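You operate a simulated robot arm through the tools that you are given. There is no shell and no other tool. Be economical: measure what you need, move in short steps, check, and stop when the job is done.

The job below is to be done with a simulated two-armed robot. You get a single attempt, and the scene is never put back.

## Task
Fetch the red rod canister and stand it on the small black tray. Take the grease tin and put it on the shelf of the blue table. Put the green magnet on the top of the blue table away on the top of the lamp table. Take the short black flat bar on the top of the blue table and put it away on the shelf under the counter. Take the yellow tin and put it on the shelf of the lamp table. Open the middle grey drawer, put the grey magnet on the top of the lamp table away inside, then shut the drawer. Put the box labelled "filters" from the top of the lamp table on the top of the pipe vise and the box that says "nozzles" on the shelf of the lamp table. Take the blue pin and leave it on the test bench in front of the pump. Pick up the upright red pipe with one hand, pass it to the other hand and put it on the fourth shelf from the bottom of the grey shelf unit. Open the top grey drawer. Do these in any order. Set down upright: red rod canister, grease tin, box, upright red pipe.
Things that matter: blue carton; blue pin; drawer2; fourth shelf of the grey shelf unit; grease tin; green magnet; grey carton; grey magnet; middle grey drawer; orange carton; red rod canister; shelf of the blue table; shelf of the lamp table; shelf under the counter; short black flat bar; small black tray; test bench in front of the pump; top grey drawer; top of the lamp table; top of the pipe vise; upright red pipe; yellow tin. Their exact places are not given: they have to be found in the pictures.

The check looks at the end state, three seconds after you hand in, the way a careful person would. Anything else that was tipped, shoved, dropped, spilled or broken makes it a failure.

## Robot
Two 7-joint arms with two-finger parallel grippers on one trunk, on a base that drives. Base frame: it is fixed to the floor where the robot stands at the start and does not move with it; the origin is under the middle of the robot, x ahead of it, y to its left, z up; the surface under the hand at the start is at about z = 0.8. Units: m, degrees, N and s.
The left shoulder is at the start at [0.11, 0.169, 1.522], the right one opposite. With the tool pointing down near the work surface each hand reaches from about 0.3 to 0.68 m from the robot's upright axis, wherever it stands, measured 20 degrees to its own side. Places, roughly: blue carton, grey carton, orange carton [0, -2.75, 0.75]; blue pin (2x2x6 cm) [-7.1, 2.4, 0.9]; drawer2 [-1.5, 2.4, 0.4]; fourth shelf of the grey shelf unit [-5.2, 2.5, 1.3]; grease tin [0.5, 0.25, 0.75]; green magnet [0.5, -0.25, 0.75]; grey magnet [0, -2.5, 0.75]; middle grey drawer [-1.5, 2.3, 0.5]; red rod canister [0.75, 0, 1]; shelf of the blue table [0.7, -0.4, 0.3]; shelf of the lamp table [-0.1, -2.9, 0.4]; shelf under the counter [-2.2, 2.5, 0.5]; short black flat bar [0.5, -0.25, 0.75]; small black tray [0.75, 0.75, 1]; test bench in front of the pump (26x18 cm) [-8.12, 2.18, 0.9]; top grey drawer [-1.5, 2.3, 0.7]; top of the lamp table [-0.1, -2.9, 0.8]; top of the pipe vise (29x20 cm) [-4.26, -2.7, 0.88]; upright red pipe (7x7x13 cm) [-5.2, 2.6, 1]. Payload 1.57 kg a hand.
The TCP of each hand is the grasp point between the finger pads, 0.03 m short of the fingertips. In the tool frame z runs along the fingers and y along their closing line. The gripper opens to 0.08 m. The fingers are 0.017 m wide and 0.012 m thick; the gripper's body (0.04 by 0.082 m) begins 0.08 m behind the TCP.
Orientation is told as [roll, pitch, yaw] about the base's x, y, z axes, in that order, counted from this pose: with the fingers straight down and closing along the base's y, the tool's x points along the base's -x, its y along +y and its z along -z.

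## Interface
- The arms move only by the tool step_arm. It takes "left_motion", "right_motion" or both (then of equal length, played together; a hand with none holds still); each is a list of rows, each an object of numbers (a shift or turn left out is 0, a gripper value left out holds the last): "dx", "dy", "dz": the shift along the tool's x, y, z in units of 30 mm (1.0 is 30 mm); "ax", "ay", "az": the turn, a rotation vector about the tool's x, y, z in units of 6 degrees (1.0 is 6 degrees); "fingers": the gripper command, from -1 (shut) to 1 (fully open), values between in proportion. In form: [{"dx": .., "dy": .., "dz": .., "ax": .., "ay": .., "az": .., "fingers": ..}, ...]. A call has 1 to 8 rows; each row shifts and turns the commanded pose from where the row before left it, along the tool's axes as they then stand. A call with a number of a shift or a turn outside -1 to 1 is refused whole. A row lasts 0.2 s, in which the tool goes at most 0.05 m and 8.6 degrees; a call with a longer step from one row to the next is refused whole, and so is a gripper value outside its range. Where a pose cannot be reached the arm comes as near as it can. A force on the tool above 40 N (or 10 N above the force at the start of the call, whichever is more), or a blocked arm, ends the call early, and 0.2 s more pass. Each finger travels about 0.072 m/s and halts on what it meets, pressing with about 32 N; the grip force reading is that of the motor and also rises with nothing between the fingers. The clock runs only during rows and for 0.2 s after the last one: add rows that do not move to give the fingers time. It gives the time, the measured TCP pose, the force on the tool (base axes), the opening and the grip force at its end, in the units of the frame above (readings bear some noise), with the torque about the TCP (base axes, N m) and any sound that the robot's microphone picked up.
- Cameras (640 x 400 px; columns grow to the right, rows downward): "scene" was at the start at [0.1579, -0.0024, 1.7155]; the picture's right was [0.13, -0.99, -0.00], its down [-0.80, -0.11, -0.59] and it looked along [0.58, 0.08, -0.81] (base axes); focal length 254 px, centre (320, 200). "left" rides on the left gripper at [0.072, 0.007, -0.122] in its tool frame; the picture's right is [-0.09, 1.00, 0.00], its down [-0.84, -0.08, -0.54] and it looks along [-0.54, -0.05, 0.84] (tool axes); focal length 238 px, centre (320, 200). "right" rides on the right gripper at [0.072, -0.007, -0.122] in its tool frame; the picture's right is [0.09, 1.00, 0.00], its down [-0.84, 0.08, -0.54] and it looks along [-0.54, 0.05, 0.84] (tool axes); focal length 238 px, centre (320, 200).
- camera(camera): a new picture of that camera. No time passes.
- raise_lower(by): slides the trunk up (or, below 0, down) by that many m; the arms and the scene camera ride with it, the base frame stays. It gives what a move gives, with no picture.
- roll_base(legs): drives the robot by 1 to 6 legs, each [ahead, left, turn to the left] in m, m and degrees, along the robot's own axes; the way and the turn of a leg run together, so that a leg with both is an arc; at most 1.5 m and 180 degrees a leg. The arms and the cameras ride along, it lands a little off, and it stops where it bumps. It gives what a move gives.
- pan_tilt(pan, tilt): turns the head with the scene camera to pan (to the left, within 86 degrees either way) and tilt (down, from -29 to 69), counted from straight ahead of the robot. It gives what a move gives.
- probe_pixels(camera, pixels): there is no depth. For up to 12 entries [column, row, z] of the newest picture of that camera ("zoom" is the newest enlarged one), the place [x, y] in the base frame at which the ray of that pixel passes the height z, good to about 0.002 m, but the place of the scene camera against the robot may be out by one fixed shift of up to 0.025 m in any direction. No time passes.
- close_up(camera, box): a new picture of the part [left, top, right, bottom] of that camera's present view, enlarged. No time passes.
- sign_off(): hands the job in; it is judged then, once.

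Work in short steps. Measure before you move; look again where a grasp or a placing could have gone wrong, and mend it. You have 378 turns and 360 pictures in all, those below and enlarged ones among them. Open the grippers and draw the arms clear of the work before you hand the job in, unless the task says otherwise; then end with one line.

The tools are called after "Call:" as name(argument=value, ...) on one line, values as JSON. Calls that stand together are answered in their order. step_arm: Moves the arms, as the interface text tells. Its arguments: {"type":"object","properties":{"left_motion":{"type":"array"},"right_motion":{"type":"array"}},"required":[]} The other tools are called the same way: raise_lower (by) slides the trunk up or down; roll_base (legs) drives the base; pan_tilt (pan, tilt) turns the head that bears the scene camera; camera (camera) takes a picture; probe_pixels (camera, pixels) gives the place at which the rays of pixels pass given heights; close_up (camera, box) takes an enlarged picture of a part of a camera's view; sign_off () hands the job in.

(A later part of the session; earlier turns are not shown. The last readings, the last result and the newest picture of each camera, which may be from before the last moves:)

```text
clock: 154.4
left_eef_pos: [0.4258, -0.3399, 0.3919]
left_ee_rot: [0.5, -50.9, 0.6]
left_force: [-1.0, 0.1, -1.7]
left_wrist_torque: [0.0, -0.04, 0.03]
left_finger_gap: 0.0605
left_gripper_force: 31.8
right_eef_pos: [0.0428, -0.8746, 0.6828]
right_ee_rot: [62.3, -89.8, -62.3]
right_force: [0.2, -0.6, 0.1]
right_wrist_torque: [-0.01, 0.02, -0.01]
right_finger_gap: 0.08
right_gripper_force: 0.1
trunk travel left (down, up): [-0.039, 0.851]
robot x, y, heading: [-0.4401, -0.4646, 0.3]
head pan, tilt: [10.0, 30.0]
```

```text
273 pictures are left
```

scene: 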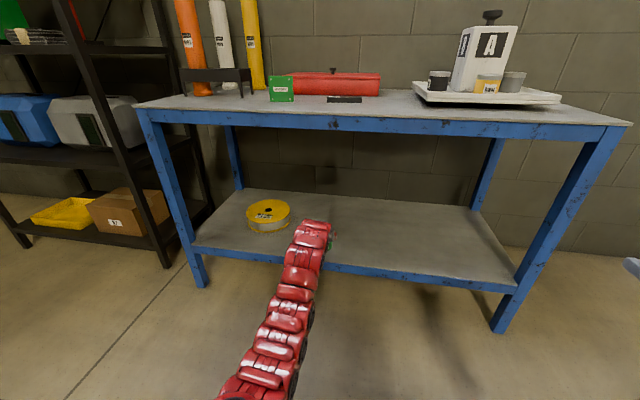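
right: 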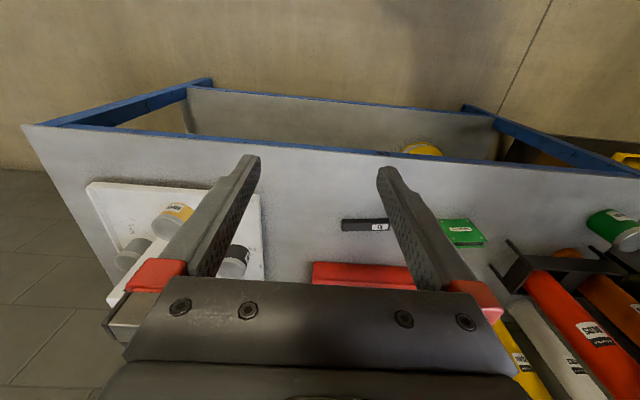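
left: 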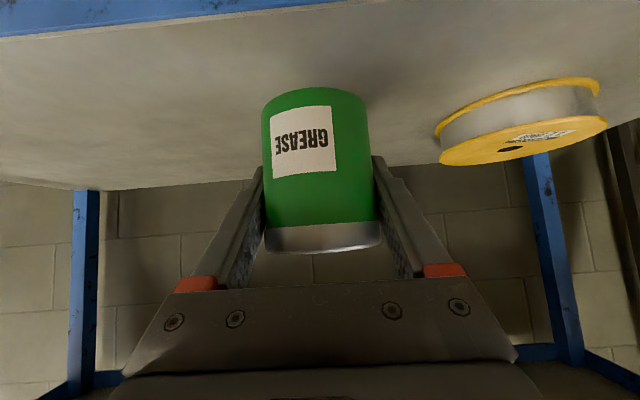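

Clear of the reel. I check the shelf height via its front edge and drive 0.2 m further.

Call:
probe_pixels(camera="left", pixels=[[200, 19, 0.25], [200, 19, 0.27], [200, 19, 0.23], [77, 190, 0.25], [77, 190, 0.27], [440, 160, 0.27]])

Call:
roll_base(legs=[[0.2, 0, 0]])

Call:
step_arm(left_motion=[{"dx": 0.39, "dz": 0.31}, {"dx": 0.39, "dz": 0.31}, {"dx": 0.39, "dz": 0.31}])

Call:
camera(camera="left")

```text
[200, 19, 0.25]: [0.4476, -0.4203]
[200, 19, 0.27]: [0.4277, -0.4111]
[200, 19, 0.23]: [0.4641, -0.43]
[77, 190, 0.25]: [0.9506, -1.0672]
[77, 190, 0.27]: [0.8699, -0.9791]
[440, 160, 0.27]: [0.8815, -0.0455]
```

```text
clock: 155.9
left_eef_pos: [0.6211, -0.3376, 0.392]
left_ee_rot: [0.6, -50.7, 0.7]
left_force: [-0.3, -0.3, -1.6]
left_wrist_torque: [0.0, -0.01, 0.01]
left_finger_gap: 0.0603
left_gripper_force: 32.4
right_eef_pos: [0.2418, -0.8726, 0.683]
right_ee_rot: [63.1, -89.8, -63.0]
right_force: [0.2, 0.5, 0.5]
right_wrist_torque: [0.02, 0.0, -0.01]
right_finger_gap: 0.0799
right_gripper_force: 0.0
trunk travel left (down, up): [-0.039, 0.851]
robot x, y, heading: [-0.241, -0.4659, 0.0]
head pan, tilt: [10.0, 30.0]
```

```text
clock: 156.7
left_eef_pos: [0.6199, -0.3364, 0.346]
left_ee_rot: [0.6, -50.8, 0.8]
left_force: [1.3, -0.2, -1.8]
left_wrist_torque: [0.0, -0.02, 0.01]
left_finger_gap: 0.0604
left_gripper_force: 32.0
right_eef_pos: [0.242, -0.872, 0.6819]
right_ee_rot: [61.6, -89.8, -61.6]
right_force: [-0.1, 0.6, 0.2]
right_wrist_torque: [0.02, -0.02, 0.0]
right_finger_gap: 0.0801
right_gripper_force: 0.1
trunk travel left (down, up): [-0.039, 0.851]
robot x, y, heading: [-0.2383, -0.4656, 0.2]
head pan, tilt: [10.0, 30.0]
```

```text
272 pictures are left
```

left: 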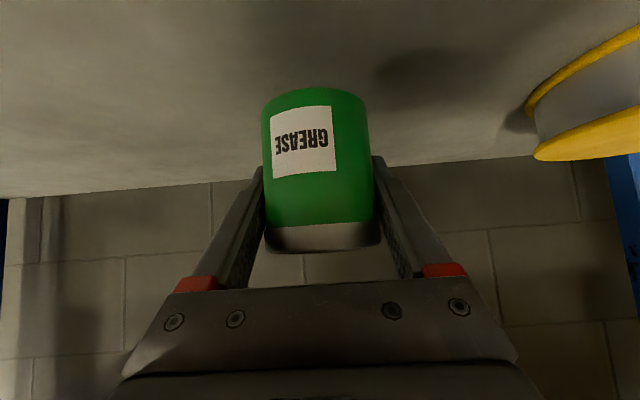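

Shelf ≈ z 0.25; tin bottom ≈0.30. I lower 3.5 cm, then in 4 mm steps until contact.

Call:
step_arm(left_motion=[{"dx": 0.3, "dz": 0.24}, {"dx": 0.3, "dz": 0.24}, {"dx": 0.3, "dz": 0.24}, {"dx": 0.1, "dz": 0.08}])

Call:
step_arm(left_motion=[{"dx": 0.1, "dz": 0.08}, {"dx": 0.1, "dz": 0.08}])

Call:
step_arm(left_motion=[{"dx": 0.1, "dz": 0.08}, {"dx": 0.1, "dz": 0.08}])

```text
clock: 157.7
left_eef_pos: [0.6196, -0.3363, 0.3082]
left_ee_rot: [0.6, -50.7, 0.7]
left_force: [-0.5, -0.5, -1.6]
left_wrist_torque: [-0.01, -0.01, 0.0]
left_finger_gap: 0.0603
left_gripper_force: 31.5
right_eef_pos: [0.2413, -0.8723, 0.682]
right_ee_rot: [62.1, -89.8, -61.8]
right_force: [-0.4, -0.1, 0.8]
right_wrist_torque: [-0.02, 0.01, 0.01]
right_finger_gap: 0.08
right_gripper_force: 0.0
trunk travel left (down, up): [-0.039, 0.851]
robot x, y, heading: [-0.2338, -0.4614, 0.1]
head pan, tilt: [10.0, 30.0]
```

```text
clock: 158.3
left_eef_pos: [0.6202, -0.3375, 0.3024]
left_ee_rot: [0.6, -50.9, 0.8]
left_force: [2.0, 1.1, 1.2]
left_wrist_torque: [-0.11, 0.02, 0.02]
left_finger_gap: 0.0604
left_gripper_force: 31.8
right_eef_pos: [0.2402, -0.8725, 0.6831]
right_ee_rot: [70.8, -89.8, -70.6]
right_force: [-0.7, 0.7, -0.1]
right_wrist_torque: [-0.04, 0.01, 0.0]
right_finger_gap: 0.0802
right_gripper_force: 0.0
trunk travel left (down, up): [-0.039, 0.851]
robot x, y, heading: [-0.2405, -0.4648, 0.4]
head pan, tilt: [10.0, 30.0]
```

```text
clock: 158.9
left_eef_pos: [0.6216, -0.3377, 0.3027]
left_ee_rot: [0.6, -51.6, 0.8]
left_force: [1.6, -0.4, 28.2]
left_wrist_torque: [-0.29, 0.18, 0.0]
left_finger_gap: 0.0604
left_gripper_force: 32.1
right_eef_pos: [0.2386, -0.8733, 0.6846]
right_ee_rot: [124.0, -89.7, -123.9]
right_force: [0.4, 0.3, 0.3]
right_wrist_torque: [0.02, 0.02, -0.04]
right_finger_gap: 0.0801
right_gripper_force: 0.0
trunk travel left (down, up): [-0.039, 0.851]
robot x, y, heading: [-0.2413, -0.4645, 0.1]
head pan, tilt: [10.0, 30.0]
```

Contact with 28 N. I ease up slightly, open, withdraw along the fingers and look.

Call:
step_arm(left_motion=[{"dx": -0.12, "dz": -0.1}, {"fingers": 1}, {}, {"dz": -0.5}, {"dz": -1}, {"dz": -1}, {"dz": -0.5}])

Call:
camera(camera="left")

```text
clock: 160.5
left_eef_pos: [0.5506, -0.3385, 0.3559]
left_ee_rot: [0.6, -50.9, 0.7]
left_force: [0.2, 0.6, -0.6]
left_wrist_torque: [0.0, -0.05, 0.01]
left_finger_gap: 0.08
left_gripper_force: 0.1
right_eef_pos: [0.241, -0.8724, 0.6831]
right_ee_rot: [65.9, -89.8, -65.6]
right_force: [1.0, -0.7, 0.2]
right_wrist_torque: [-0.03, 0.01, 0.02]
right_finger_gap: 0.0801
right_gripper_force: 0.0
trunk travel left (down, up): [-0.039, 0.851]
robot x, y, heading: [-0.2356, -0.464, 0.0]
head pan, tilt: [10.0, 30.0]
```

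```text
271 pictures are left
```

left: 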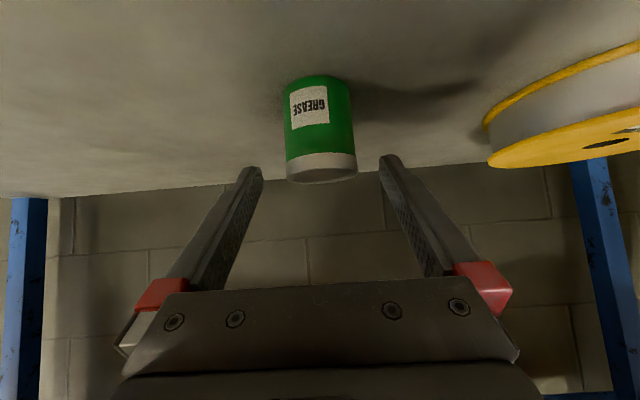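

Tin stands on the shelf. I back off, raise the trunk, tilt the right hand to 45°, and look at the table for the magnet and yellow tin.

Call:
roll_base(legs=[[-0.35, 0, 0]])

Call:
raise_lower(by=0.4)

Call:
step_arm(right_motion=[{"ay": 1}, {"ay": 1}, {"ay": 1}, {"ay": 1}, {"ay": 1}, {"ay": 1}, {"ay": 0.5}], left_motion=[{"dx": -0.8, "dz": -0.4}, {"dx": -0.8, "dz": -0.4}, {"dx": -0.8, "dz": -0.4}, {"dx": -0.8, "dz": -0.4}, {"dx": -0.8, "dz": -0.4}, {"dx": -0.8}, {"dx": -0.8}])

Call:
camera(camera="scene")

Call:
camera(camera="right")

```text
clock: 162.8
left_eef_pos: [0.1966, -0.3418, 0.3556]
left_ee_rot: [0.6, -50.8, 0.5]
left_force: [-0.5, 0.8, -0.9]
left_wrist_torque: [0.05, -0.05, -0.01]
left_finger_gap: 0.0798
left_gripper_force: 0.2
right_eef_pos: [-0.116, -0.8742, 0.6828]
right_ee_rot: [66.6, -89.8, -66.6]
right_force: [0.2, 0.8, -0.2]
right_wrist_torque: [-0.04, -0.04, -0.03]
right_finger_gap: 0.0799
right_gripper_force: 0.0
trunk travel left (down, up): [-0.039, 0.851]
robot x, y, heading: [-0.5927, -0.4629, -0.1]
head pan, tilt: [10.0, 30.0]
```

```text
clock: 166.7
left_eef_pos: [0.1967, -0.3422, 0.7544]
left_ee_rot: [0.5, -50.8, 0.5]
left_force: [-1.0, -0.4, -1.0]
left_wrist_torque: [0.01, -0.03, -0.02]
left_finger_gap: 0.0799
left_gripper_force: 0.0
right_eef_pos: [-0.1156, -0.8753, 1.082]
right_ee_rot: [64.8, -89.8, -64.7]
right_force: [0.9, 0.7, 0.8]
right_wrist_torque: [-0.01, -0.02, 0.05]
right_finger_gap: 0.0799
right_gripper_force: 0.1
trunk travel left (down, up): [-0.439, 0.451]
robot x, y, heading: [-0.5941, -0.4624, -0.3]
head pan, tilt: [10.0, 30.0]
```

```text
clock: 168.3
left_eef_pos: [0.2577, -0.3425, 0.9251]
left_ee_rot: [0.6, -50.8, 0.5]
left_force: [0.6, -0.3, 0.4]
left_wrist_torque: [0.04, -0.01, 0.0]
left_finger_gap: 0.0798
left_gripper_force: 0.0
right_eef_pos: [-0.1159, -0.8763, 1.083]
right_ee_rot: [0.4, -53.9, -0.4]
right_force: [-0.7, -0.4, -0.8]
right_wrist_torque: [0.01, 0.0, 0.02]
right_finger_gap: 0.0799
right_gripper_force: 0.0
right hand out of reach, approached as far as the arm can: row 7
trunk travel left (down, up): [-0.439, 0.451]
robot x, y, heading: [-0.5936, -0.4649, -0.1]
head pan, tilt: [10.0, 30.0]
```

```text
270 pictures are left
```

scene: 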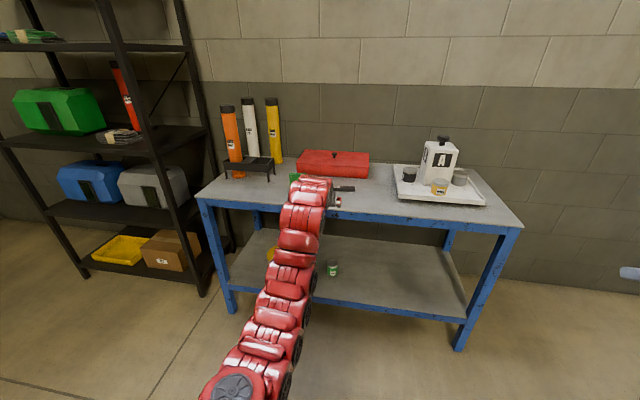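

```text
269 pictures are left
```

right: 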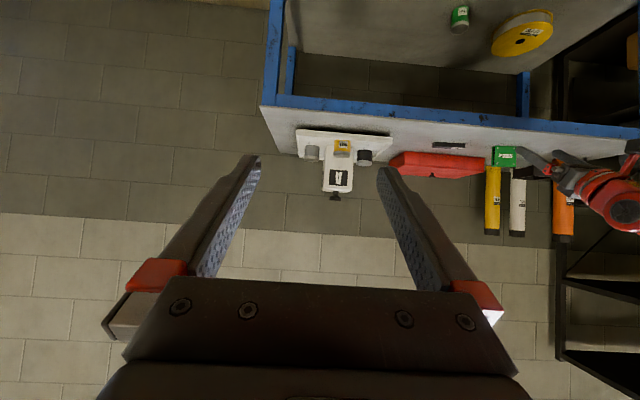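

Call:
close_up(camera="scene", box=[380, 120, 500, 220])

Call:
probe_pixels(camera="scene", pixels=[[440, 193, 0.82], [440, 181, 0.87], [432, 188, 0.84], [448, 188, 0.84], [400, 203, 0.82], [485, 204, 0.82]])

Call:
probe_pixels(camera="right", pixels=[[342, 141, 0.82], [343, 152, 0.86], [508, 150, 0.82], [448, 145, 0.81]])

```text
4.00 times, centred on (440, 170) of scene
```

zoom: 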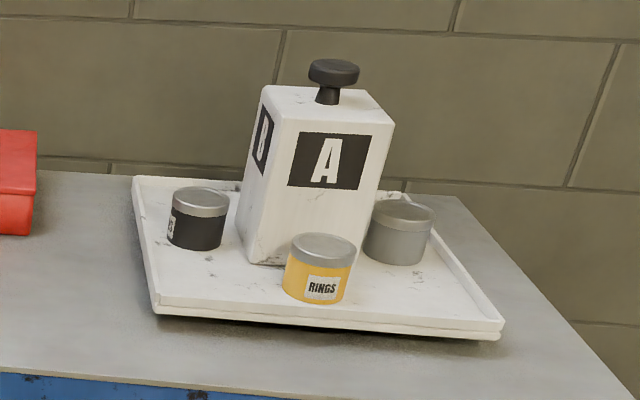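

```text
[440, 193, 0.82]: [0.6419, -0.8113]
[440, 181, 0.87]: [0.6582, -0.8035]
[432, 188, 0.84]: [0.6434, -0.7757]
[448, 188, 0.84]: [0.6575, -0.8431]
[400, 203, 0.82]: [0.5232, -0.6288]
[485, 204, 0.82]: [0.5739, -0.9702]
```

```text
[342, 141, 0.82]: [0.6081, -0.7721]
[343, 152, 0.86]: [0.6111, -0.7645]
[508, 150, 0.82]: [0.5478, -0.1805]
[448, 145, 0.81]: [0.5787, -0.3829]
```

Yellow tin ("RINGS") stands at about (0.625, −0.79). I drive forward 0.33 m, shift the right hand left and lower it partway, and look.

Call:
step_arm(right_motion=[{"dy": 0.95}, {"dy": 0.95}, {"dy": 0.95}], left_motion=[{"dz": -0.9}, {"dz": -0.9}, {"dz": -0.9}])

Call:
roll_base(legs=[[0.33, 0, 0]])

Call:
step_arm(right_motion=[{"dz": 1, "dx": 0.3}, {"dz": 1, "dx": 0.3}, {"dz": 1, "dx": 0.3}, {"dz": 1, "dx": 0.3}, {"dz": 1}, {"dz": 1}, {"dz": 1}])

Call:
camera(camera="right")

```text
clock: 169.1
left_eef_pos: [0.195, -0.3414, 0.9737]
left_ee_rot: [0.6, -50.7, 0.6]
left_force: [0.2, 0.0, 0.0]
left_wrist_torque: [0.01, 0.01, -0.03]
left_finger_gap: 0.0799
left_gripper_force: 0.0
right_eef_pos: [-0.1159, -0.7891, 1.0848]
right_ee_rot: [0.1, -53.9, -0.1]
right_force: [0.4, 0.2, 0.4]
right_wrist_torque: [-0.01, -0.01, -0.02]
right_finger_gap: 0.08
right_gripper_force: 0.0
trunk travel left (down, up): [-0.439, 0.451]
robot x, y, heading: [-0.5918, -0.4645, 0.1]
head pan, tilt: [10.0, 30.0]
```

```text
clock: 171.2
left_eef_pos: [0.5224, -0.3322, 0.9728]
left_ee_rot: [0.5, -50.7, 1.3]
left_force: [0.3, 0.0, -0.2]
left_wrist_torque: [0.0, 0.0, -0.01]
left_finger_gap: 0.0798
left_gripper_force: 0.0
right_eef_pos: [0.2164, -0.7837, 1.0838]
right_ee_rot: [0.3, -53.9, 0.4]
right_force: [0.4, 0.1, -0.9]
right_wrist_torque: [-0.01, 0.0, -0.03]
right_finger_gap: 0.08
right_gripper_force: 0.0
trunk travel left (down, up): [-0.439, 0.451]
robot x, y, heading: [-0.2656, -0.4646, 0.4]
head pan, tilt: [10.0, 30.0]
```

```text
clock: 172.8
left_eef_pos: [0.5221, -0.3325, 0.9738]
left_ee_rot: [0.6, -50.7, 1.1]
left_force: [0.6, 0.3, 0.6]
left_wrist_torque: [0.02, 0.06, 0.04]
left_finger_gap: 0.0798
left_gripper_force: 0.0
right_eef_pos: [0.3647, -0.7817, 0.9306]
right_ee_rot: [0.2, -54.0, 0.4]
right_force: [0.0, 0.4, -0.3]
right_wrist_torque: [0.01, 0.02, -0.02]
right_finger_gap: 0.0798
right_gripper_force: 0.0
trunk travel left (down, up): [-0.439, 0.451]
robot x, y, heading: [-0.2657, -0.4635, 0.6]
head pan, tilt: [10.0, 30.0]
```

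```text
267 pictures are left
```

right: 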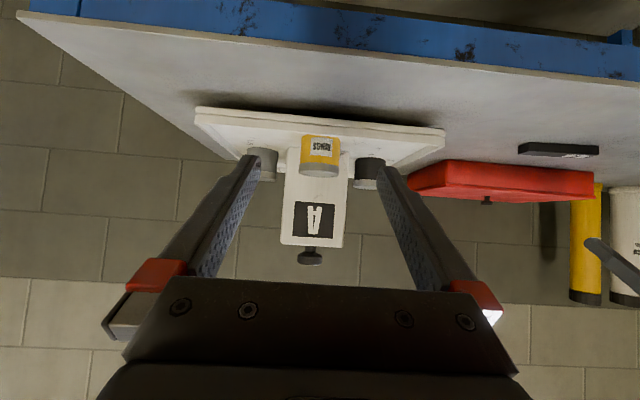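

Call:
close_up(camera="right", box=[230, 90, 430, 215])

Call:
probe_pixels(camera="right", pixels=[[320, 136, 0.815], [320, 163, 0.87], [320, 163, 0.865], [320, 177, 0.87], [302, 140, 0.82], [339, 140, 0.82], [320, 125, 0.825], [320, 118, 0.8]])

```text
3.20 times, centred on (330, 152) of right
```

zoom: 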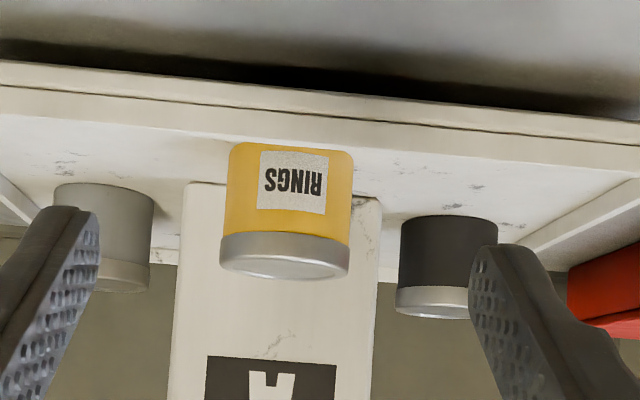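

```text
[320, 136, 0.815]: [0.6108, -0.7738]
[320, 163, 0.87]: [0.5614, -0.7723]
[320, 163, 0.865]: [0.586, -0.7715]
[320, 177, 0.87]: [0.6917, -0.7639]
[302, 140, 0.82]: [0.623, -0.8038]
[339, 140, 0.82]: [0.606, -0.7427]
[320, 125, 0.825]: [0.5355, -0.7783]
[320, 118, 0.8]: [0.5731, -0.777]
```

Tin centre ≈ (0.637, −0.773), spanning z 0.812–0.873. I move to ~7 cm before the grasp and check.

Call:
step_arm(right_motion=[{"dx": -0.75, "dz": 0.5}, {"dx": -0.75, "dz": 0.8, "dy": 0.15}, {"dx": -0.75, "dz": 0.8, "dy": 0.15}, {"dx": -0.75, "dz": 0.8}, {"dz": 1}, {"dz": 1}, {"dz": 1}, {"dz": 0.8}])

Call:
camera(camera="right")

```text
clock: 174.6
left_eef_pos: [0.5223, -0.3319, 0.9735]
left_ee_rot: [0.5, -50.8, 1.2]
left_force: [-0.4, -0.2, -0.1]
left_wrist_torque: [-0.03, -0.01, -0.01]
left_finger_gap: 0.0798
left_gripper_force: 0.1
right_eef_pos: [0.5811, -0.7659, 0.8865]
right_ee_rot: [0.1, -54.0, 0.5]
right_force: [-0.2, 0.3, -0.4]
right_wrist_torque: [0.0, 0.01, 0.03]
right_finger_gap: 0.0802
right_gripper_force: 0.1
trunk travel left (down, up): [-0.439, 0.451]
robot x, y, heading: [-0.2645, -0.4618, 0.6]
head pan, tilt: [10.0, 30.0]
```

```text
265 pictures are left
```

right: 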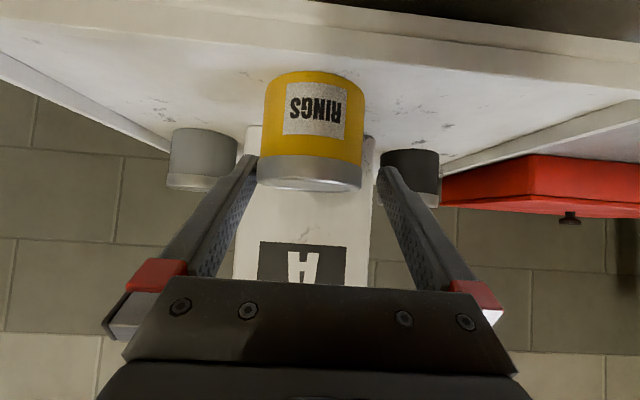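

Nearly centred (tin ~6 mm to −y). I advance 0.067 m, close, and lift gently.

Call:
step_arm(right_motion=[{"dz": 0.8, "dy": -0.18}, {"dz": 0.8}, {"dz": 0.65}, {"fingers": -1}, {}, {}, {}])

Call:
camera(camera="right")

```text
clock: 175.2
left_eef_pos: [0.5211, -0.3325, 0.9716]
left_ee_rot: [0.7, -50.7, 1.2]
left_force: [1.5, 1.7, -1.2]
left_wrist_torque: [-0.01, -0.02, 0.0]
left_finger_gap: 0.0797
left_gripper_force: 0.1
right_eef_pos: [0.6058, -0.7746, 0.8674]
right_ee_rot: [0.3, -53.7, 0.5]
right_force: [-41.2, 6.6, 12.2]
right_wrist_torque: [0.01, 0.15, 0.74]
right_finger_gap: 0.08
right_gripper_force: 0.0
trunk travel left (down, up): [-0.439, 0.451]
robot x, y, heading: [-0.2673, -0.4612, 0.6]
head pan, tilt: [10.0, 30.0]
stopped in row 2 (right hand): the force on the tool passed its limit at 110 N (the readings are from after the stop); the commanded pose is now the measured one
```

```text
264 pictures are left
```

right: 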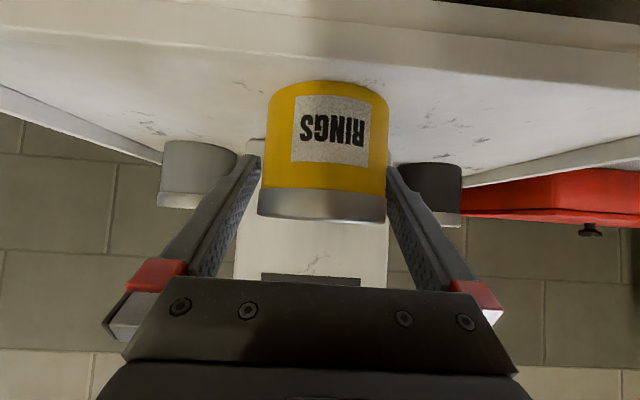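

The fingertips met the block's face: the tin is nearer than computed, so the hand is already around it. I back off 6 mm and close.

Call:
step_arm(right_motion=[{"dz": -0.2}, {}, {"fingers": -1}, {}, {}, {}])

Call:
camera(camera="right")

Call:
close_up(camera="scene", box=[440, 100, 640, 240])

```text
clock: 176.6
left_eef_pos: [0.5225, -0.3322, 0.9723]
left_ee_rot: [0.6, -50.7, 1.1]
left_force: [0.1, -0.2, 0.6]
left_wrist_torque: [-0.01, 0.01, -0.02]
left_finger_gap: 0.0802
left_gripper_force: 0.1
right_eef_pos: [0.6025, -0.7755, 0.8687]
right_ee_rot: [0.4, -53.7, 0.4]
right_force: [0.0, 0.0, 0.5]
right_wrist_torque: [0.0, -0.04, 0.02]
right_finger_gap: 0.0611
right_gripper_force: 31.5
trunk travel left (down, up): [-0.439, 0.451]
robot x, y, heading: [-0.2657, -0.4652, 0.6]
head pan, tilt: [10.0, 30.0]
```

```text
263 pictures are left
```

right: 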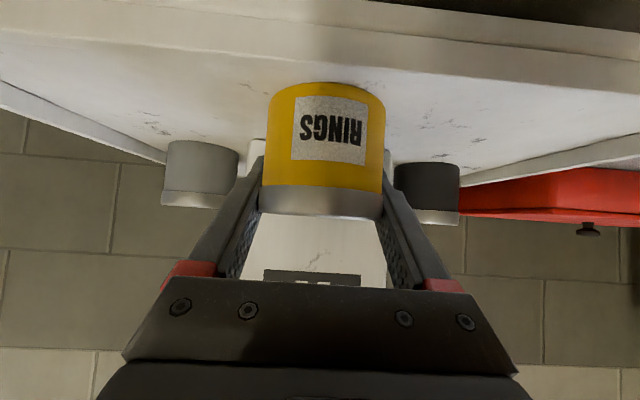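

```text
2.86 times, centred on (540, 170) of scene
```

zoom: 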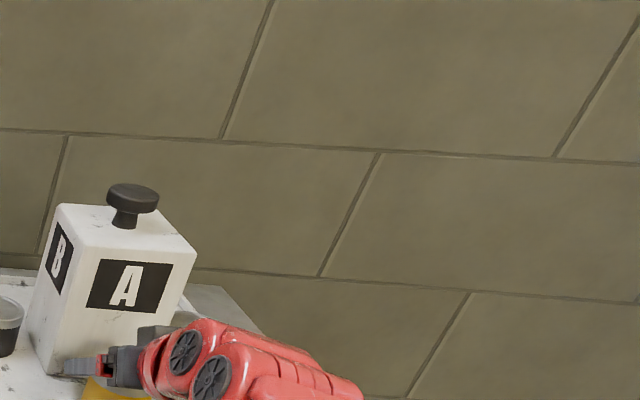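

Gripped at 0.061. I lift slowly.

Call:
step_arm(right_motion=[{"dx": -0.2, "dz": -0.15}, {"dx": -0.2, "dz": -0.15}, {"dx": -0.2, "dz": -0.15}, {"dx": -0.25, "dz": -0.18}, {"dx": -0.25, "dz": -0.18}, {"dx": -0.25, "dz": -0.18}, {"dx": -0.25, "dz": -0.18}, {"dx": -0.25, "dz": -0.18}])

Call:
camera(camera="right")

```text
clock: 178.4
left_eef_pos: [0.5221, -0.3313, 0.9732]
left_ee_rot: [0.7, -50.8, 1.0]
left_force: [-0.6, -0.3, -0.3]
left_wrist_torque: [0.02, 0.01, -0.03]
left_finger_gap: 0.08
left_gripper_force: 0.0
right_eef_pos: [0.6036, -0.7752, 0.9377]
right_ee_rot: [0.4, -53.6, 0.4]
right_force: [-0.4, 1.1, -2.5]
right_wrist_torque: [0.02, -0.04, 0.03]
right_finger_gap: 0.061
right_gripper_force: 32.0
trunk travel left (down, up): [-0.439, 0.451]
robot x, y, heading: [-0.2641, -0.4608, 0.3]
head pan, tilt: [10.0, 30.0]
```

```text
261 pictures are left
```

right: 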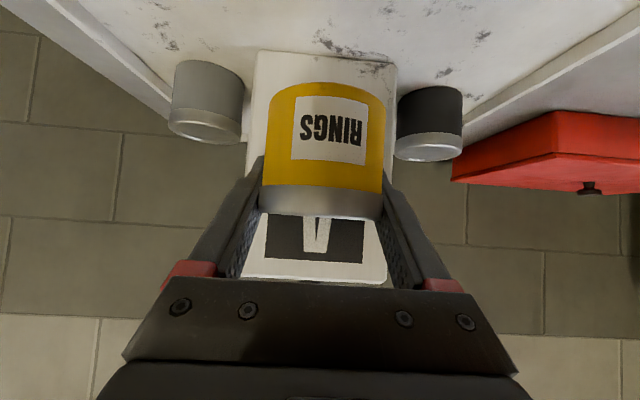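

Yellow tin is held. I back off 0.25 m, shift left 0.13 m and look at the green magnet with the left camera.

Call:
roll_base(legs=[[-0.25, 0, 0], [0, 0.14, 0]])

Call:
camera(camera="left")

Call:
close_up(camera="scene", box=[240, 100, 500, 260])

```text
clock: 181.1
left_eef_pos: [0.2722, -0.1933, 0.9727]
left_ee_rot: [0.5, -50.7, 1.3]
left_force: [0.7, 1.4, -0.3]
left_wrist_torque: [-0.01, -0.02, -0.05]
left_finger_gap: 0.0801
left_gripper_force: 0.2
right_eef_pos: [0.3533, -0.6375, 0.9377]
right_ee_rot: [0.2, -53.7, 0.6]
right_force: [-0.3, 1.6, -2.2]
right_wrist_torque: [-0.01, -0.06, -0.03]
right_finger_gap: 0.0613
right_gripper_force: 32.2
trunk travel left (down, up): [-0.439, 0.451]
robot x, y, heading: [-0.5163, -0.3237, 0.5]
head pan, tilt: [10.0, 30.0]
```

```text
260 pictures are left
```

left: 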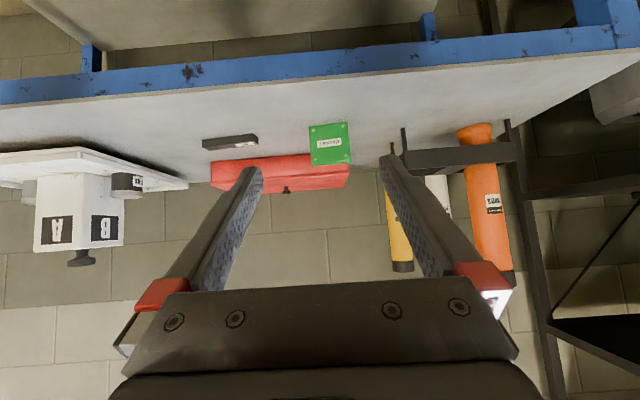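

```text
2.46 times, centred on (370, 180) of scene
```

zoom: 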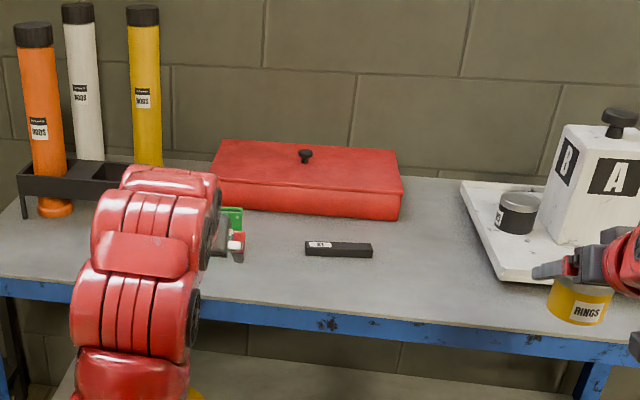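

Call:
probe_pixels(camera="zoom", pixels=[[499, 277, 0.82], [462, 186, 0.82], [313, 254, 0.8], [371, 256, 0.8]])

Call:
probe_pixels(camera="left", pixels=[[329, 125, 0.8], [331, 164, 0.84], [331, 164, 0.85], [310, 127, 0.8], [348, 123, 0.8], [202, 141, 0.8], [255, 137, 0.8], [204, 149, 0.815], [257, 146, 0.815]])

Call:
close_up(camera="left", box=[190, 100, 370, 210])

```text
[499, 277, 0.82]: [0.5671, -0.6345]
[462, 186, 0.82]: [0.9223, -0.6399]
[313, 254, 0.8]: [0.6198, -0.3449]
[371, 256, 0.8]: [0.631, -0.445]
```

```text
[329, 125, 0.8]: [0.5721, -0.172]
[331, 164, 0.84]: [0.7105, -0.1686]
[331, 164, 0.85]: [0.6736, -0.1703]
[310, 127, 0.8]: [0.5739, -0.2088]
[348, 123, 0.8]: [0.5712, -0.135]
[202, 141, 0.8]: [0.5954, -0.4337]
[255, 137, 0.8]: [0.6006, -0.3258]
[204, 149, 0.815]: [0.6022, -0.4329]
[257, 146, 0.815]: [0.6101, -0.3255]
```

```text
3.56 times, centred on (280, 155) of left
```

zoom: 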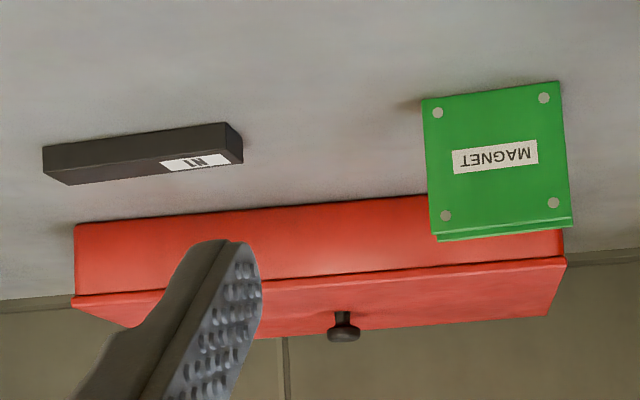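

The magnet is a 0.074 wide, ~0.077 tall plate stack, thin in x, so I want a vertical grasp closing along x. I raise the trunk 0.4 m, lower the left hand and turn it vertical.

Call:
raise_lower(by=0.4)

Call:
step_arm(left_motion=[{"dx": 1, "dz": 0.3}, {"dx": 1, "dz": 0.3}, {"dx": 1, "dz": 0.3}, {"dx": 1, "dz": 0.3}, {"dx": 1, "dz": 0.3, "ay": 1}, {"dx": 1, "ay": 1}, {"ay": 1}, {"ay": 1}])

Call:
step_arm(left_motion=[{"ay": 1}, {"ay": 1}, {"ay": 1}, {"ay": 1}, {"ay": 0.5}, {"az": 1}, {"az": 1}, {"az": 1}])

```text
clock: 184.9
left_eef_pos: [0.2722, -0.1947, 1.372]
left_ee_rot: [0.5, -50.6, 1.2]
left_force: [0.3, 0.5, -0.4]
left_wrist_torque: [-0.01, -0.02, -0.02]
left_finger_gap: 0.0798
left_gripper_force: 0.1
right_eef_pos: [0.3535, -0.6375, 1.3379]
right_ee_rot: [0.3, -53.6, 0.4]
right_force: [-0.2, -0.6, -2.5]
right_wrist_torque: [0.01, -0.02, 0.01]
right_finger_gap: 0.0607
right_gripper_force: 31.8
trunk travel left (down, up): [-0.839, 0.051]
robot x, y, heading: [-0.5161, -0.3255, 0.6]
head pan, tilt: [10.0, 30.0]
```

```text
clock: 186.8
left_eef_pos: [0.1903, -0.1957, 1.2067]
left_ee_rot: [0.4, -26.7, 1.4]
left_force: [0.6, -0.2, 0.0]
left_wrist_torque: [-0.03, 0.02, 0.0]
left_finger_gap: 0.0801
left_gripper_force: 0.0
right_eef_pos: [0.3547, -0.6373, 1.3369]
right_ee_rot: [0.2, -53.6, 0.6]
right_force: [0.7, 0.4, -2.4]
right_wrist_torque: [-0.03, -0.02, 0.01]
right_finger_gap: 0.061
right_gripper_force: 32.3
trunk travel left (down, up): [-0.839, 0.051]
robot x, y, heading: [-0.5166, -0.3245, 0.8]
head pan, tilt: [10.0, 30.0]
```

```text
clock: 188.6
left_eef_pos: [0.1894, -0.1955, 1.2069]
left_ee_rot: [0.2, 0.5, -16.3]
left_force: [-0.8, -1.0, 0.7]
left_wrist_torque: [-0.01, -0.04, -0.02]
left_finger_gap: 0.08
left_gripper_force: 0.1
right_eef_pos: [0.3528, -0.6379, 1.3372]
right_ee_rot: [0.4, -53.7, 0.4]
right_force: [-1.0, 0.0, -2.4]
right_wrist_torque: [-0.02, -0.01, 0.03]
right_finger_gap: 0.0606
right_gripper_force: 32.7
trunk travel left (down, up): [-0.839, 0.051]
robot x, y, heading: [-0.5179, -0.3257, 0.6]
head pan, tilt: [10.0, 30.0]
```

Vertical now. I continue the yaw to −90° and lower somewhat.

Call:
step_arm(left_motion=[{"az": 1, "dz": 0.5}, {"az": 1, "dz": 0.5}, {"az": 1, "dz": 0.5}, {"az": 1, "dz": 0.5}, {"az": 1, "dz": 0.5}, {"az": 1, "dz": 0.5}, {"az": 1, "dz": 0.5}, {"az": 1, "dz": 0.5}])

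Call:
step_arm(left_motion=[{"az": 1}, {"az": 1}, {"az": 1}, {"az": 1}, {"az": 0.2}])

Call:
roll_base(legs=[[0.34, 0, -0.6]])

Call:
camera(camera="left")

```text
clock: 190.3
left_eef_pos: [0.1901, -0.1947, 1.0864]
left_ee_rot: [-0.2, 0.5, -64.4]
left_force: [0.3, -0.5, 0.1]
left_wrist_torque: [0.02, -0.02, 0.02]
left_finger_gap: 0.0799
left_gripper_force: 0.0
right_eef_pos: [0.3539, -0.6372, 1.3385]
right_ee_rot: [0.4, -53.7, 0.5]
right_force: [0.1, -0.7, -2.0]
right_wrist_torque: [-0.04, -0.05, -0.01]
right_finger_gap: 0.061
right_gripper_force: 31.7
trunk travel left (down, up): [-0.839, 0.051]
robot x, y, heading: [-0.5177, -0.323, 0.7]
head pan, tilt: [10.0, 30.0]
```

```text
clock: 191.6
left_eef_pos: [0.1879, -0.1941, 1.0868]
left_ee_rot: [-0.3, 0.3, -89.6]
left_force: [0.1, -0.7, -0.5]
left_wrist_torque: [-0.01, 0.01, 0.0]
left_finger_gap: 0.0799
left_gripper_force: 0.1
right_eef_pos: [0.3537, -0.6374, 1.3382]
right_ee_rot: [0.4, -53.7, 0.5]
right_force: [-0.8, -0.2, -2.1]
right_wrist_torque: [-0.02, -0.04, 0.01]
right_finger_gap: 0.0609
right_gripper_force: 32.1
trunk travel left (down, up): [-0.839, 0.051]
robot x, y, heading: [-0.5177, -0.3263, 0.8]
head pan, tilt: [10.0, 30.0]
```

```text
clock: 193.8
left_eef_pos: [0.5287, -0.2054, 1.0884]
left_ee_rot: [-0.3, 0.5, -90.6]
left_force: [0.6, -0.6, 1.6]
left_wrist_torque: [0.0, 0.01, 0.0]
left_finger_gap: 0.0797
left_gripper_force: 0.1
right_eef_pos: [0.6832, -0.6525, 1.3385]
right_ee_rot: [0.3, -53.7, -0.4]
right_force: [-0.4, 0.2, -1.5]
right_wrist_torque: [0.01, -0.03, 0.03]
right_finger_gap: 0.0611
right_gripper_force: 32.3
trunk travel left (down, up): [-0.839, 0.051]
robot x, y, heading: [-0.1765, -0.3265, -0.5]
head pan, tilt: [10.0, 30.0]
```

```text
257 pictures are left
```

left: 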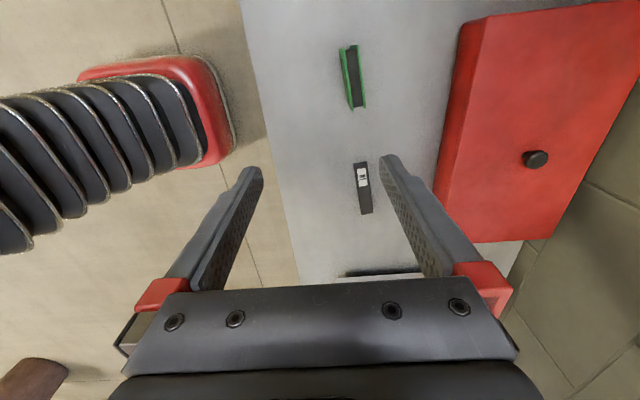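

Good top view. I probe the magnet's top and the bar.

Call:
close_up(camera="left", box=[300, 20, 440, 230])

Call:
probe_pixels(camera="left", pixels=[[341, 50, 0.877], [351, 108, 0.877], [357, 45, 0.877], [366, 105, 0.877], [354, 163, 0.82], [366, 162, 0.82], [359, 214, 0.82], [372, 212, 0.82]])

```text
1.90 times, centred on (370, 125) of left
```

zoom: 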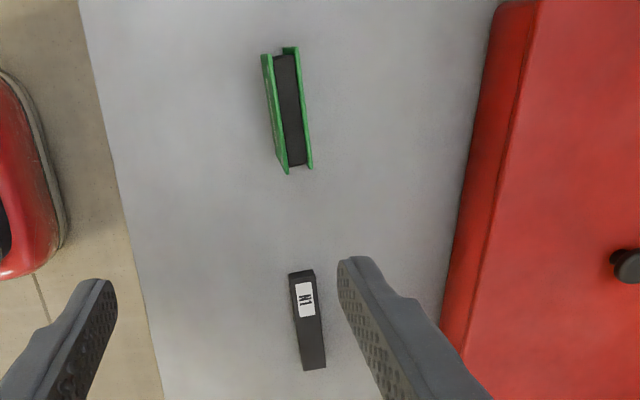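

```text
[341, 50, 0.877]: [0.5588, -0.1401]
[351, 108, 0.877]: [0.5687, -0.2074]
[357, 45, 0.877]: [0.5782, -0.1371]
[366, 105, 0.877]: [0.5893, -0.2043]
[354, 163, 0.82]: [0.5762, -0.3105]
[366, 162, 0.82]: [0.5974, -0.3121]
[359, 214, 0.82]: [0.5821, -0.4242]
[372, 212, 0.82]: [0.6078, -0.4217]
```

Magnet centre ≈ (0.574, −0.172), thickness 0.02, turned ~5°. I align the hand above it and descend halfway, then check.

Call:
step_arm(left_motion=[{"dy": 0.75, "dx": 0.55, "az": -0.9}, {"dy": 0.75, "dx": 0.55}, {"dz": 1}, {"dz": 1}, {"dz": 1}, {"dz": 0.6}])

Call:
camera(camera="left")

```text
clock: 195.2
left_eef_pos: [0.5316, -0.1772, 0.997]
left_ee_rot: [-0.2, 0.5, -85.0]
left_force: [0.6, -0.5, 0.4]
left_wrist_torque: [0.05, -0.02, -0.02]
left_finger_gap: 0.0801
left_gripper_force: 0.1
left hand out of reach, approached as far as the arm can: row 1, 2, 3, 5
right_eef_pos: [0.6865, -0.6549, 1.337]
right_ee_rot: [0.5, -53.6, -0.6]
right_force: [0.6, 0.3, -2.2]
right_wrist_torque: [0.03, -0.07, 0.02]
right_finger_gap: 0.0608
right_gripper_force: 31.9
trunk travel left (down, up): [-0.839, 0.051]
robot x, y, heading: [-0.1807, -0.3239, -0.4]
head pan, tilt: [10.0, 30.0]
```

```text
255 pictures are left
```

left: 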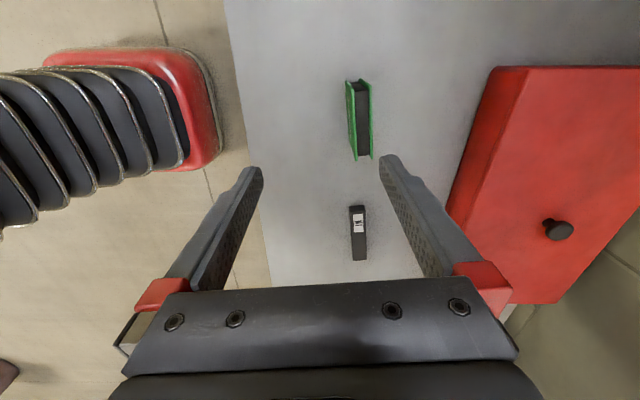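

I drive forward 4 cm to bring the magnet between the fingers and check.

Call:
roll_base(legs=[[0.043, 0, 0]])

Call:
step_arm(left_motion=[{"dz": 1}, {"dz": 0.5}])

Call:
camera(camera="left")

```text
clock: 196.1
left_eef_pos: [0.5706, -0.1762, 1.001]
left_ee_rot: [-0.1, 0.4, -85.1]
left_force: [-0.9, -0.4, 0.5]
left_wrist_torque: [-0.02, -0.08, 0.02]
left_finger_gap: 0.0801
left_gripper_force: 0.1
right_eef_pos: [0.7221, -0.6514, 1.3422]
right_ee_rot: [0.2, -54.1, -0.4]
right_force: [-0.6, 0.1, -2.5]
right_wrist_torque: [-0.02, -0.04, 0.02]
right_finger_gap: 0.0609
right_gripper_force: 31.8
trunk travel left (down, up): [-0.839, 0.051]
robot x, y, heading: [-0.1341, -0.3237, -0.5]
head pan, tilt: [10.0, 30.0]
```

```text
clock: 196.7
left_eef_pos: [0.5594, -0.1755, 0.9662]
left_ee_rot: [-0.2, 0.3, -85.1]
left_force: [0.2, 1.2, 0.1]
left_wrist_torque: [-0.03, 0.01, -0.01]
left_finger_gap: 0.0801
left_gripper_force: 0.1
left hand out of reach, approached as far as the arm can: row 1, 2
right_eef_pos: [0.726, -0.6508, 1.3398]
right_ee_rot: [0.2, -53.8, -0.6]
right_force: [-0.1, -0.3, -1.4]
right_wrist_torque: [-0.01, -0.03, -0.04]
right_finger_gap: 0.061
right_gripper_force: 32.3
trunk travel left (down, up): [-0.839, 0.051]
robot x, y, heading: [-0.1354, -0.3249, -0.4]
head pan, tilt: [10.0, 30.0]
```

```text
254 pictures are left
```

left: 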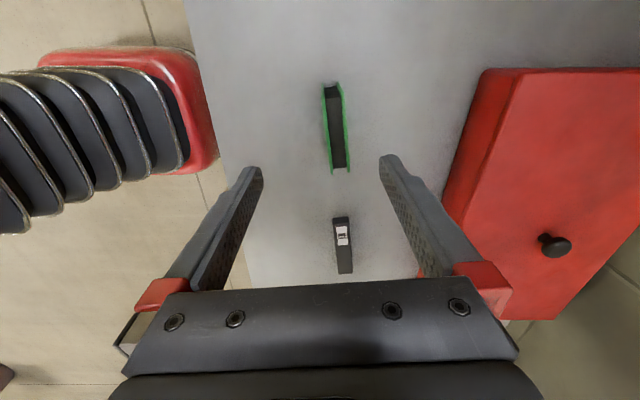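

I need to stand closer: retract the right hand a bit, drive 0.09 m forward while pulling the left hand equally back.

Call:
step_arm(left_motion=[{"dy": -1}, {"dy": -1}, {"dy": -0.5}], right_motion=[{"dz": -0.8}, {"dz": -0.8}, {"dz": -0.8}])

Call:
roll_base(legs=[[0.09, 0, 0]])

Call:
camera(camera="left")

```text
clock: 197.5
left_eef_pos: [0.488, -0.1845, 0.9643]
left_ee_rot: [-0.3, 0.5, -85.1]
left_force: [-0.5, 0.6, 0.2]
left_wrist_torque: [-0.01, -0.03, -0.01]
left_finger_gap: 0.0799
left_gripper_force: 0.1
right_eef_pos: [0.6711, -0.6519, 1.3797]
right_ee_rot: [0.4, -53.7, -0.7]
right_force: [-0.5, 0.7, -2.1]
right_wrist_torque: [0.0, -0.06, -0.05]
right_finger_gap: 0.0608
right_gripper_force: 31.5
trunk travel left (down, up): [-0.839, 0.051]
robot x, y, heading: [-0.1366, -0.3221, -0.3]
head pan, tilt: [10.0, 30.0]
```

```text
clock: 198.6
left_eef_pos: [0.5779, -0.1844, 0.9671]
left_ee_rot: [-0.2, 0.4, -85.0]
left_force: [-0.5, 0.4, 0.3]
left_wrist_torque: [-0.03, -0.02, -0.02]
left_finger_gap: 0.0798
left_gripper_force: 0.1
right_eef_pos: [0.7591, -0.652, 1.3814]
right_ee_rot: [0.3, -53.7, -0.5]
right_force: [0.6, 0.3, -1.7]
right_wrist_torque: [0.01, -0.04, 0.01]
right_finger_gap: 0.0613
right_gripper_force: 31.5
trunk travel left (down, up): [-0.839, 0.051]
robot x, y, heading: [-0.0465, -0.3226, -0.1]
head pan, tilt: [10.0, 30.0]
```

```text
253 pictures are left
```

left: 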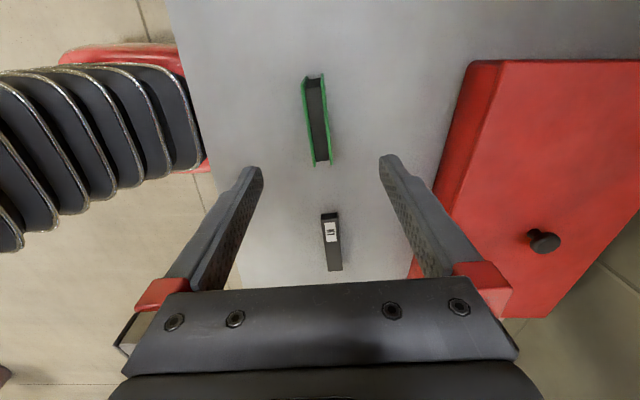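

Call:
probe_pixels(camera="left", pixels=[[303, 76, 0.877], [313, 167, 0.877], [322, 74, 0.877], [332, 165, 0.877], [308, 78, 0.87], [316, 164, 0.87]])

```text
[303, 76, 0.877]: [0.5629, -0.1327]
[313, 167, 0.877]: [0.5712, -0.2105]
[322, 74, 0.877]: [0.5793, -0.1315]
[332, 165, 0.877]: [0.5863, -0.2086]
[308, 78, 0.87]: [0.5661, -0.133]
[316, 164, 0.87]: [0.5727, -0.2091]
```

Magnet centre (0.575, −0.171), matching yaw. I correct 13 mm in y and descend to z 0.845, then close.

Call:
step_arm(left_motion=[{"dx": 0.45, "dy": -0.1, "dz": 0.5}, {"dz": 0.9}, {"dz": 0.9}, {"dz": 0.9}, {"dz": 0.8}, {}])

Call:
camera(camera="left")

```text
clock: 200.0
left_eef_pos: [0.5703, -0.1695, 0.8448]
left_ee_rot: [-0.4, 0.4, -84.9]
left_force: [0.4, -0.4, 0.0]
left_wrist_torque: [0.0, 0.0, -0.01]
left_finger_gap: 0.0802
left_gripper_force: 0.0
right_eef_pos: [0.7614, -0.651, 1.3807]
right_ee_rot: [0.3, -53.6, -0.6]
right_force: [-0.3, 0.3, -1.9]
right_wrist_torque: [-0.01, -0.05, -0.02]
right_finger_gap: 0.0612
right_gripper_force: 32.1
trunk travel left (down, up): [-0.839, 0.051]
robot x, y, heading: [-0.045, -0.3253, -0.6]
head pan, tilt: [10.0, 30.0]
```

```text
252 pictures are left
```

left: 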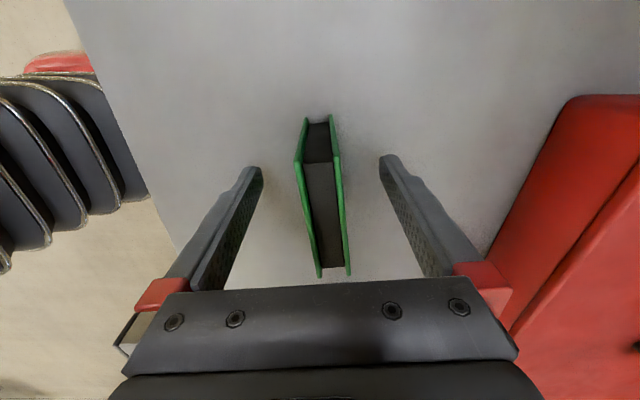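

The magnet is between the fingers. I close and lift gently.

Call:
step_arm(left_motion=[{"fingers": -1}, {}, {}, {}, {"dz": -0.3}, {"dz": -0.4}, {"dz": -0.5}, {"dz": -0.5}])

Call:
camera(camera="left")

```text
clock: 201.8
left_eef_pos: [0.5726, -0.1707, 0.8965]
left_ee_rot: [-0.3, 0.3, -85.0]
left_force: [0.1, 0.8, -3.3]
left_wrist_torque: [0.0, 0.0, 0.01]
left_finger_gap: 0.0196
left_gripper_force: 32.0
right_eef_pos: [0.7613, -0.6524, 1.3793]
right_ee_rot: [0.3, -53.8, -0.4]
right_force: [0.0, 0.0, -1.6]
right_wrist_torque: [0.01, -0.06, 0.02]
right_finger_gap: 0.0608
right_gripper_force: 32.3
trunk travel left (down, up): [-0.839, 0.051]
robot x, y, heading: [-0.0441, -0.3288, -0.5]
head pan, tilt: [10.0, 30.0]
```

```text
251 pictures are left
```

left: 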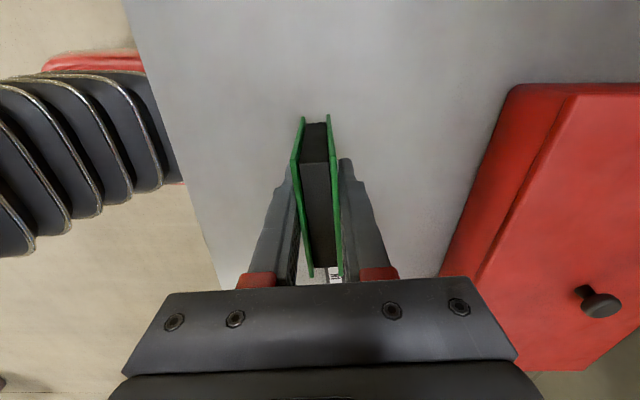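

Magnet held. I lift it, back away, turn right to face the lamp table and approach part of the way, then look.

Call:
step_arm(left_motion=[{"dz": -0.7}, {"dz": -0.7}, {"dz": -0.7}, {"dz": -0.7}, {"dz": -0.7}, {"dz": -0.7}])

Call:
roll_base(legs=[[-0.6, 0, 0], [0, 0, -89.5], [0.7, 0, 0]])

Call:
pan_tilt(pan=10, tilt=25)

Call:
camera(camera="scene")

```text
clock: 203.2
left_eef_pos: [0.5772, -0.171, 1.0211]
left_ee_rot: [-0.5, 0.4, -85.0]
left_force: [0.0, -1.5, -4.4]
left_wrist_torque: [0.02, -0.01, 0.01]
left_finger_gap: 0.0197
left_gripper_force: 32.3
right_eef_pos: [0.7617, -0.6516, 1.3792]
right_ee_rot: [0.4, -53.7, -0.5]
right_force: [-0.8, 0.1, -1.9]
right_wrist_torque: [0.01, -0.04, -0.01]
right_finger_gap: 0.0608
right_gripper_force: 32.0
trunk travel left (down, up): [-0.839, 0.051]
robot x, y, heading: [-0.0441, -0.326, -0.4]
head pan, tilt: [10.0, 30.0]
```

```text
clock: 213.9
left_eef_pos: [-0.5091, -1.6512, 1.0211]
left_ee_rot: [-0.5, 0.4, -175.8]
left_force: [0.7, 0.3, -3.6]
left_wrist_torque: [0.0, -0.04, 0.01]
left_finger_gap: 0.0197
left_gripper_force: 32.5
right_eef_pos: [-0.992, -1.8315, 1.38]
right_ee_rot: [0.3, -53.8, -91.1]
right_force: [-0.1, -1.0, -1.0]
right_wrist_torque: [-0.03, 0.0, -0.02]
right_finger_gap: 0.0609
right_gripper_force: 31.9
trunk travel left (down, up): [-0.839, 0.051]
robot x, y, heading: [-0.653, -1.0308, -91.2]
head pan, tilt: [10.0, 30.0]
```

```text
clock: 214.5
left_eef_pos: [-0.5067, -1.6523, 1.0203]
left_ee_rot: [-0.5, 0.4, -175.6]
left_force: [-0.3, -0.5, -3.7]
left_wrist_torque: [-0.01, 0.0, 0.01]
left_finger_gap: 0.02
left_gripper_force: 31.8
right_eef_pos: [-0.9917, -1.831, 1.3792]
right_ee_rot: [0.3, -53.7, -91.2]
right_force: [-0.7, -0.7, -2.4]
right_wrist_torque: [-0.06, 0.06, 0.01]
right_finger_gap: 0.0609
right_gripper_force: 32.8
trunk travel left (down, up): [-0.839, 0.051]
robot x, y, heading: [-0.6514, -1.0244, -91.1]
head pan, tilt: [10.0, 25.0]
```

```text
250 pictures are left
```

scene: 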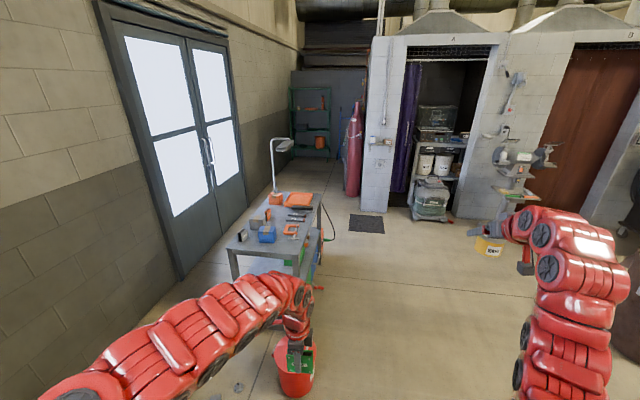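

There is a red bin on the floor near the lamp table. I enlarge the lamp table and probe positions.

Call:
close_up(camera="scene", box=[210, 130, 350, 290])

Call:
probe_pixels(camera="scene", pixels=[[293, 395, 0.0], [275, 385, 0.0], [312, 380, 0.0], [228, 250, 0.8], [296, 262, 0.8], [282, 192, 0.8], [323, 194, 0.8], [240, 278, 0.4]])

```text
2.50 times, centred on (280, 210) of scene
```

zoom: 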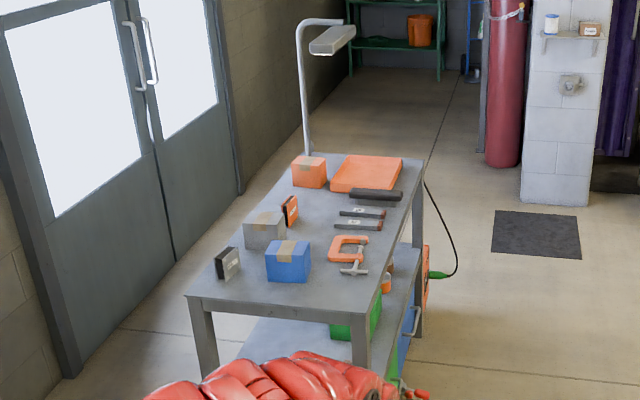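

```text
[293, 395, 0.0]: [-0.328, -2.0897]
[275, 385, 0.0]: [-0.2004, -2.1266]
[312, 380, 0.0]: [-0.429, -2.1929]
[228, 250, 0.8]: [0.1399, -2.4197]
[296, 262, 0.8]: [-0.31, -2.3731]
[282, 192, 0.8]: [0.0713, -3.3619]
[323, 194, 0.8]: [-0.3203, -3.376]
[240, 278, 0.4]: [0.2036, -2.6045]
```

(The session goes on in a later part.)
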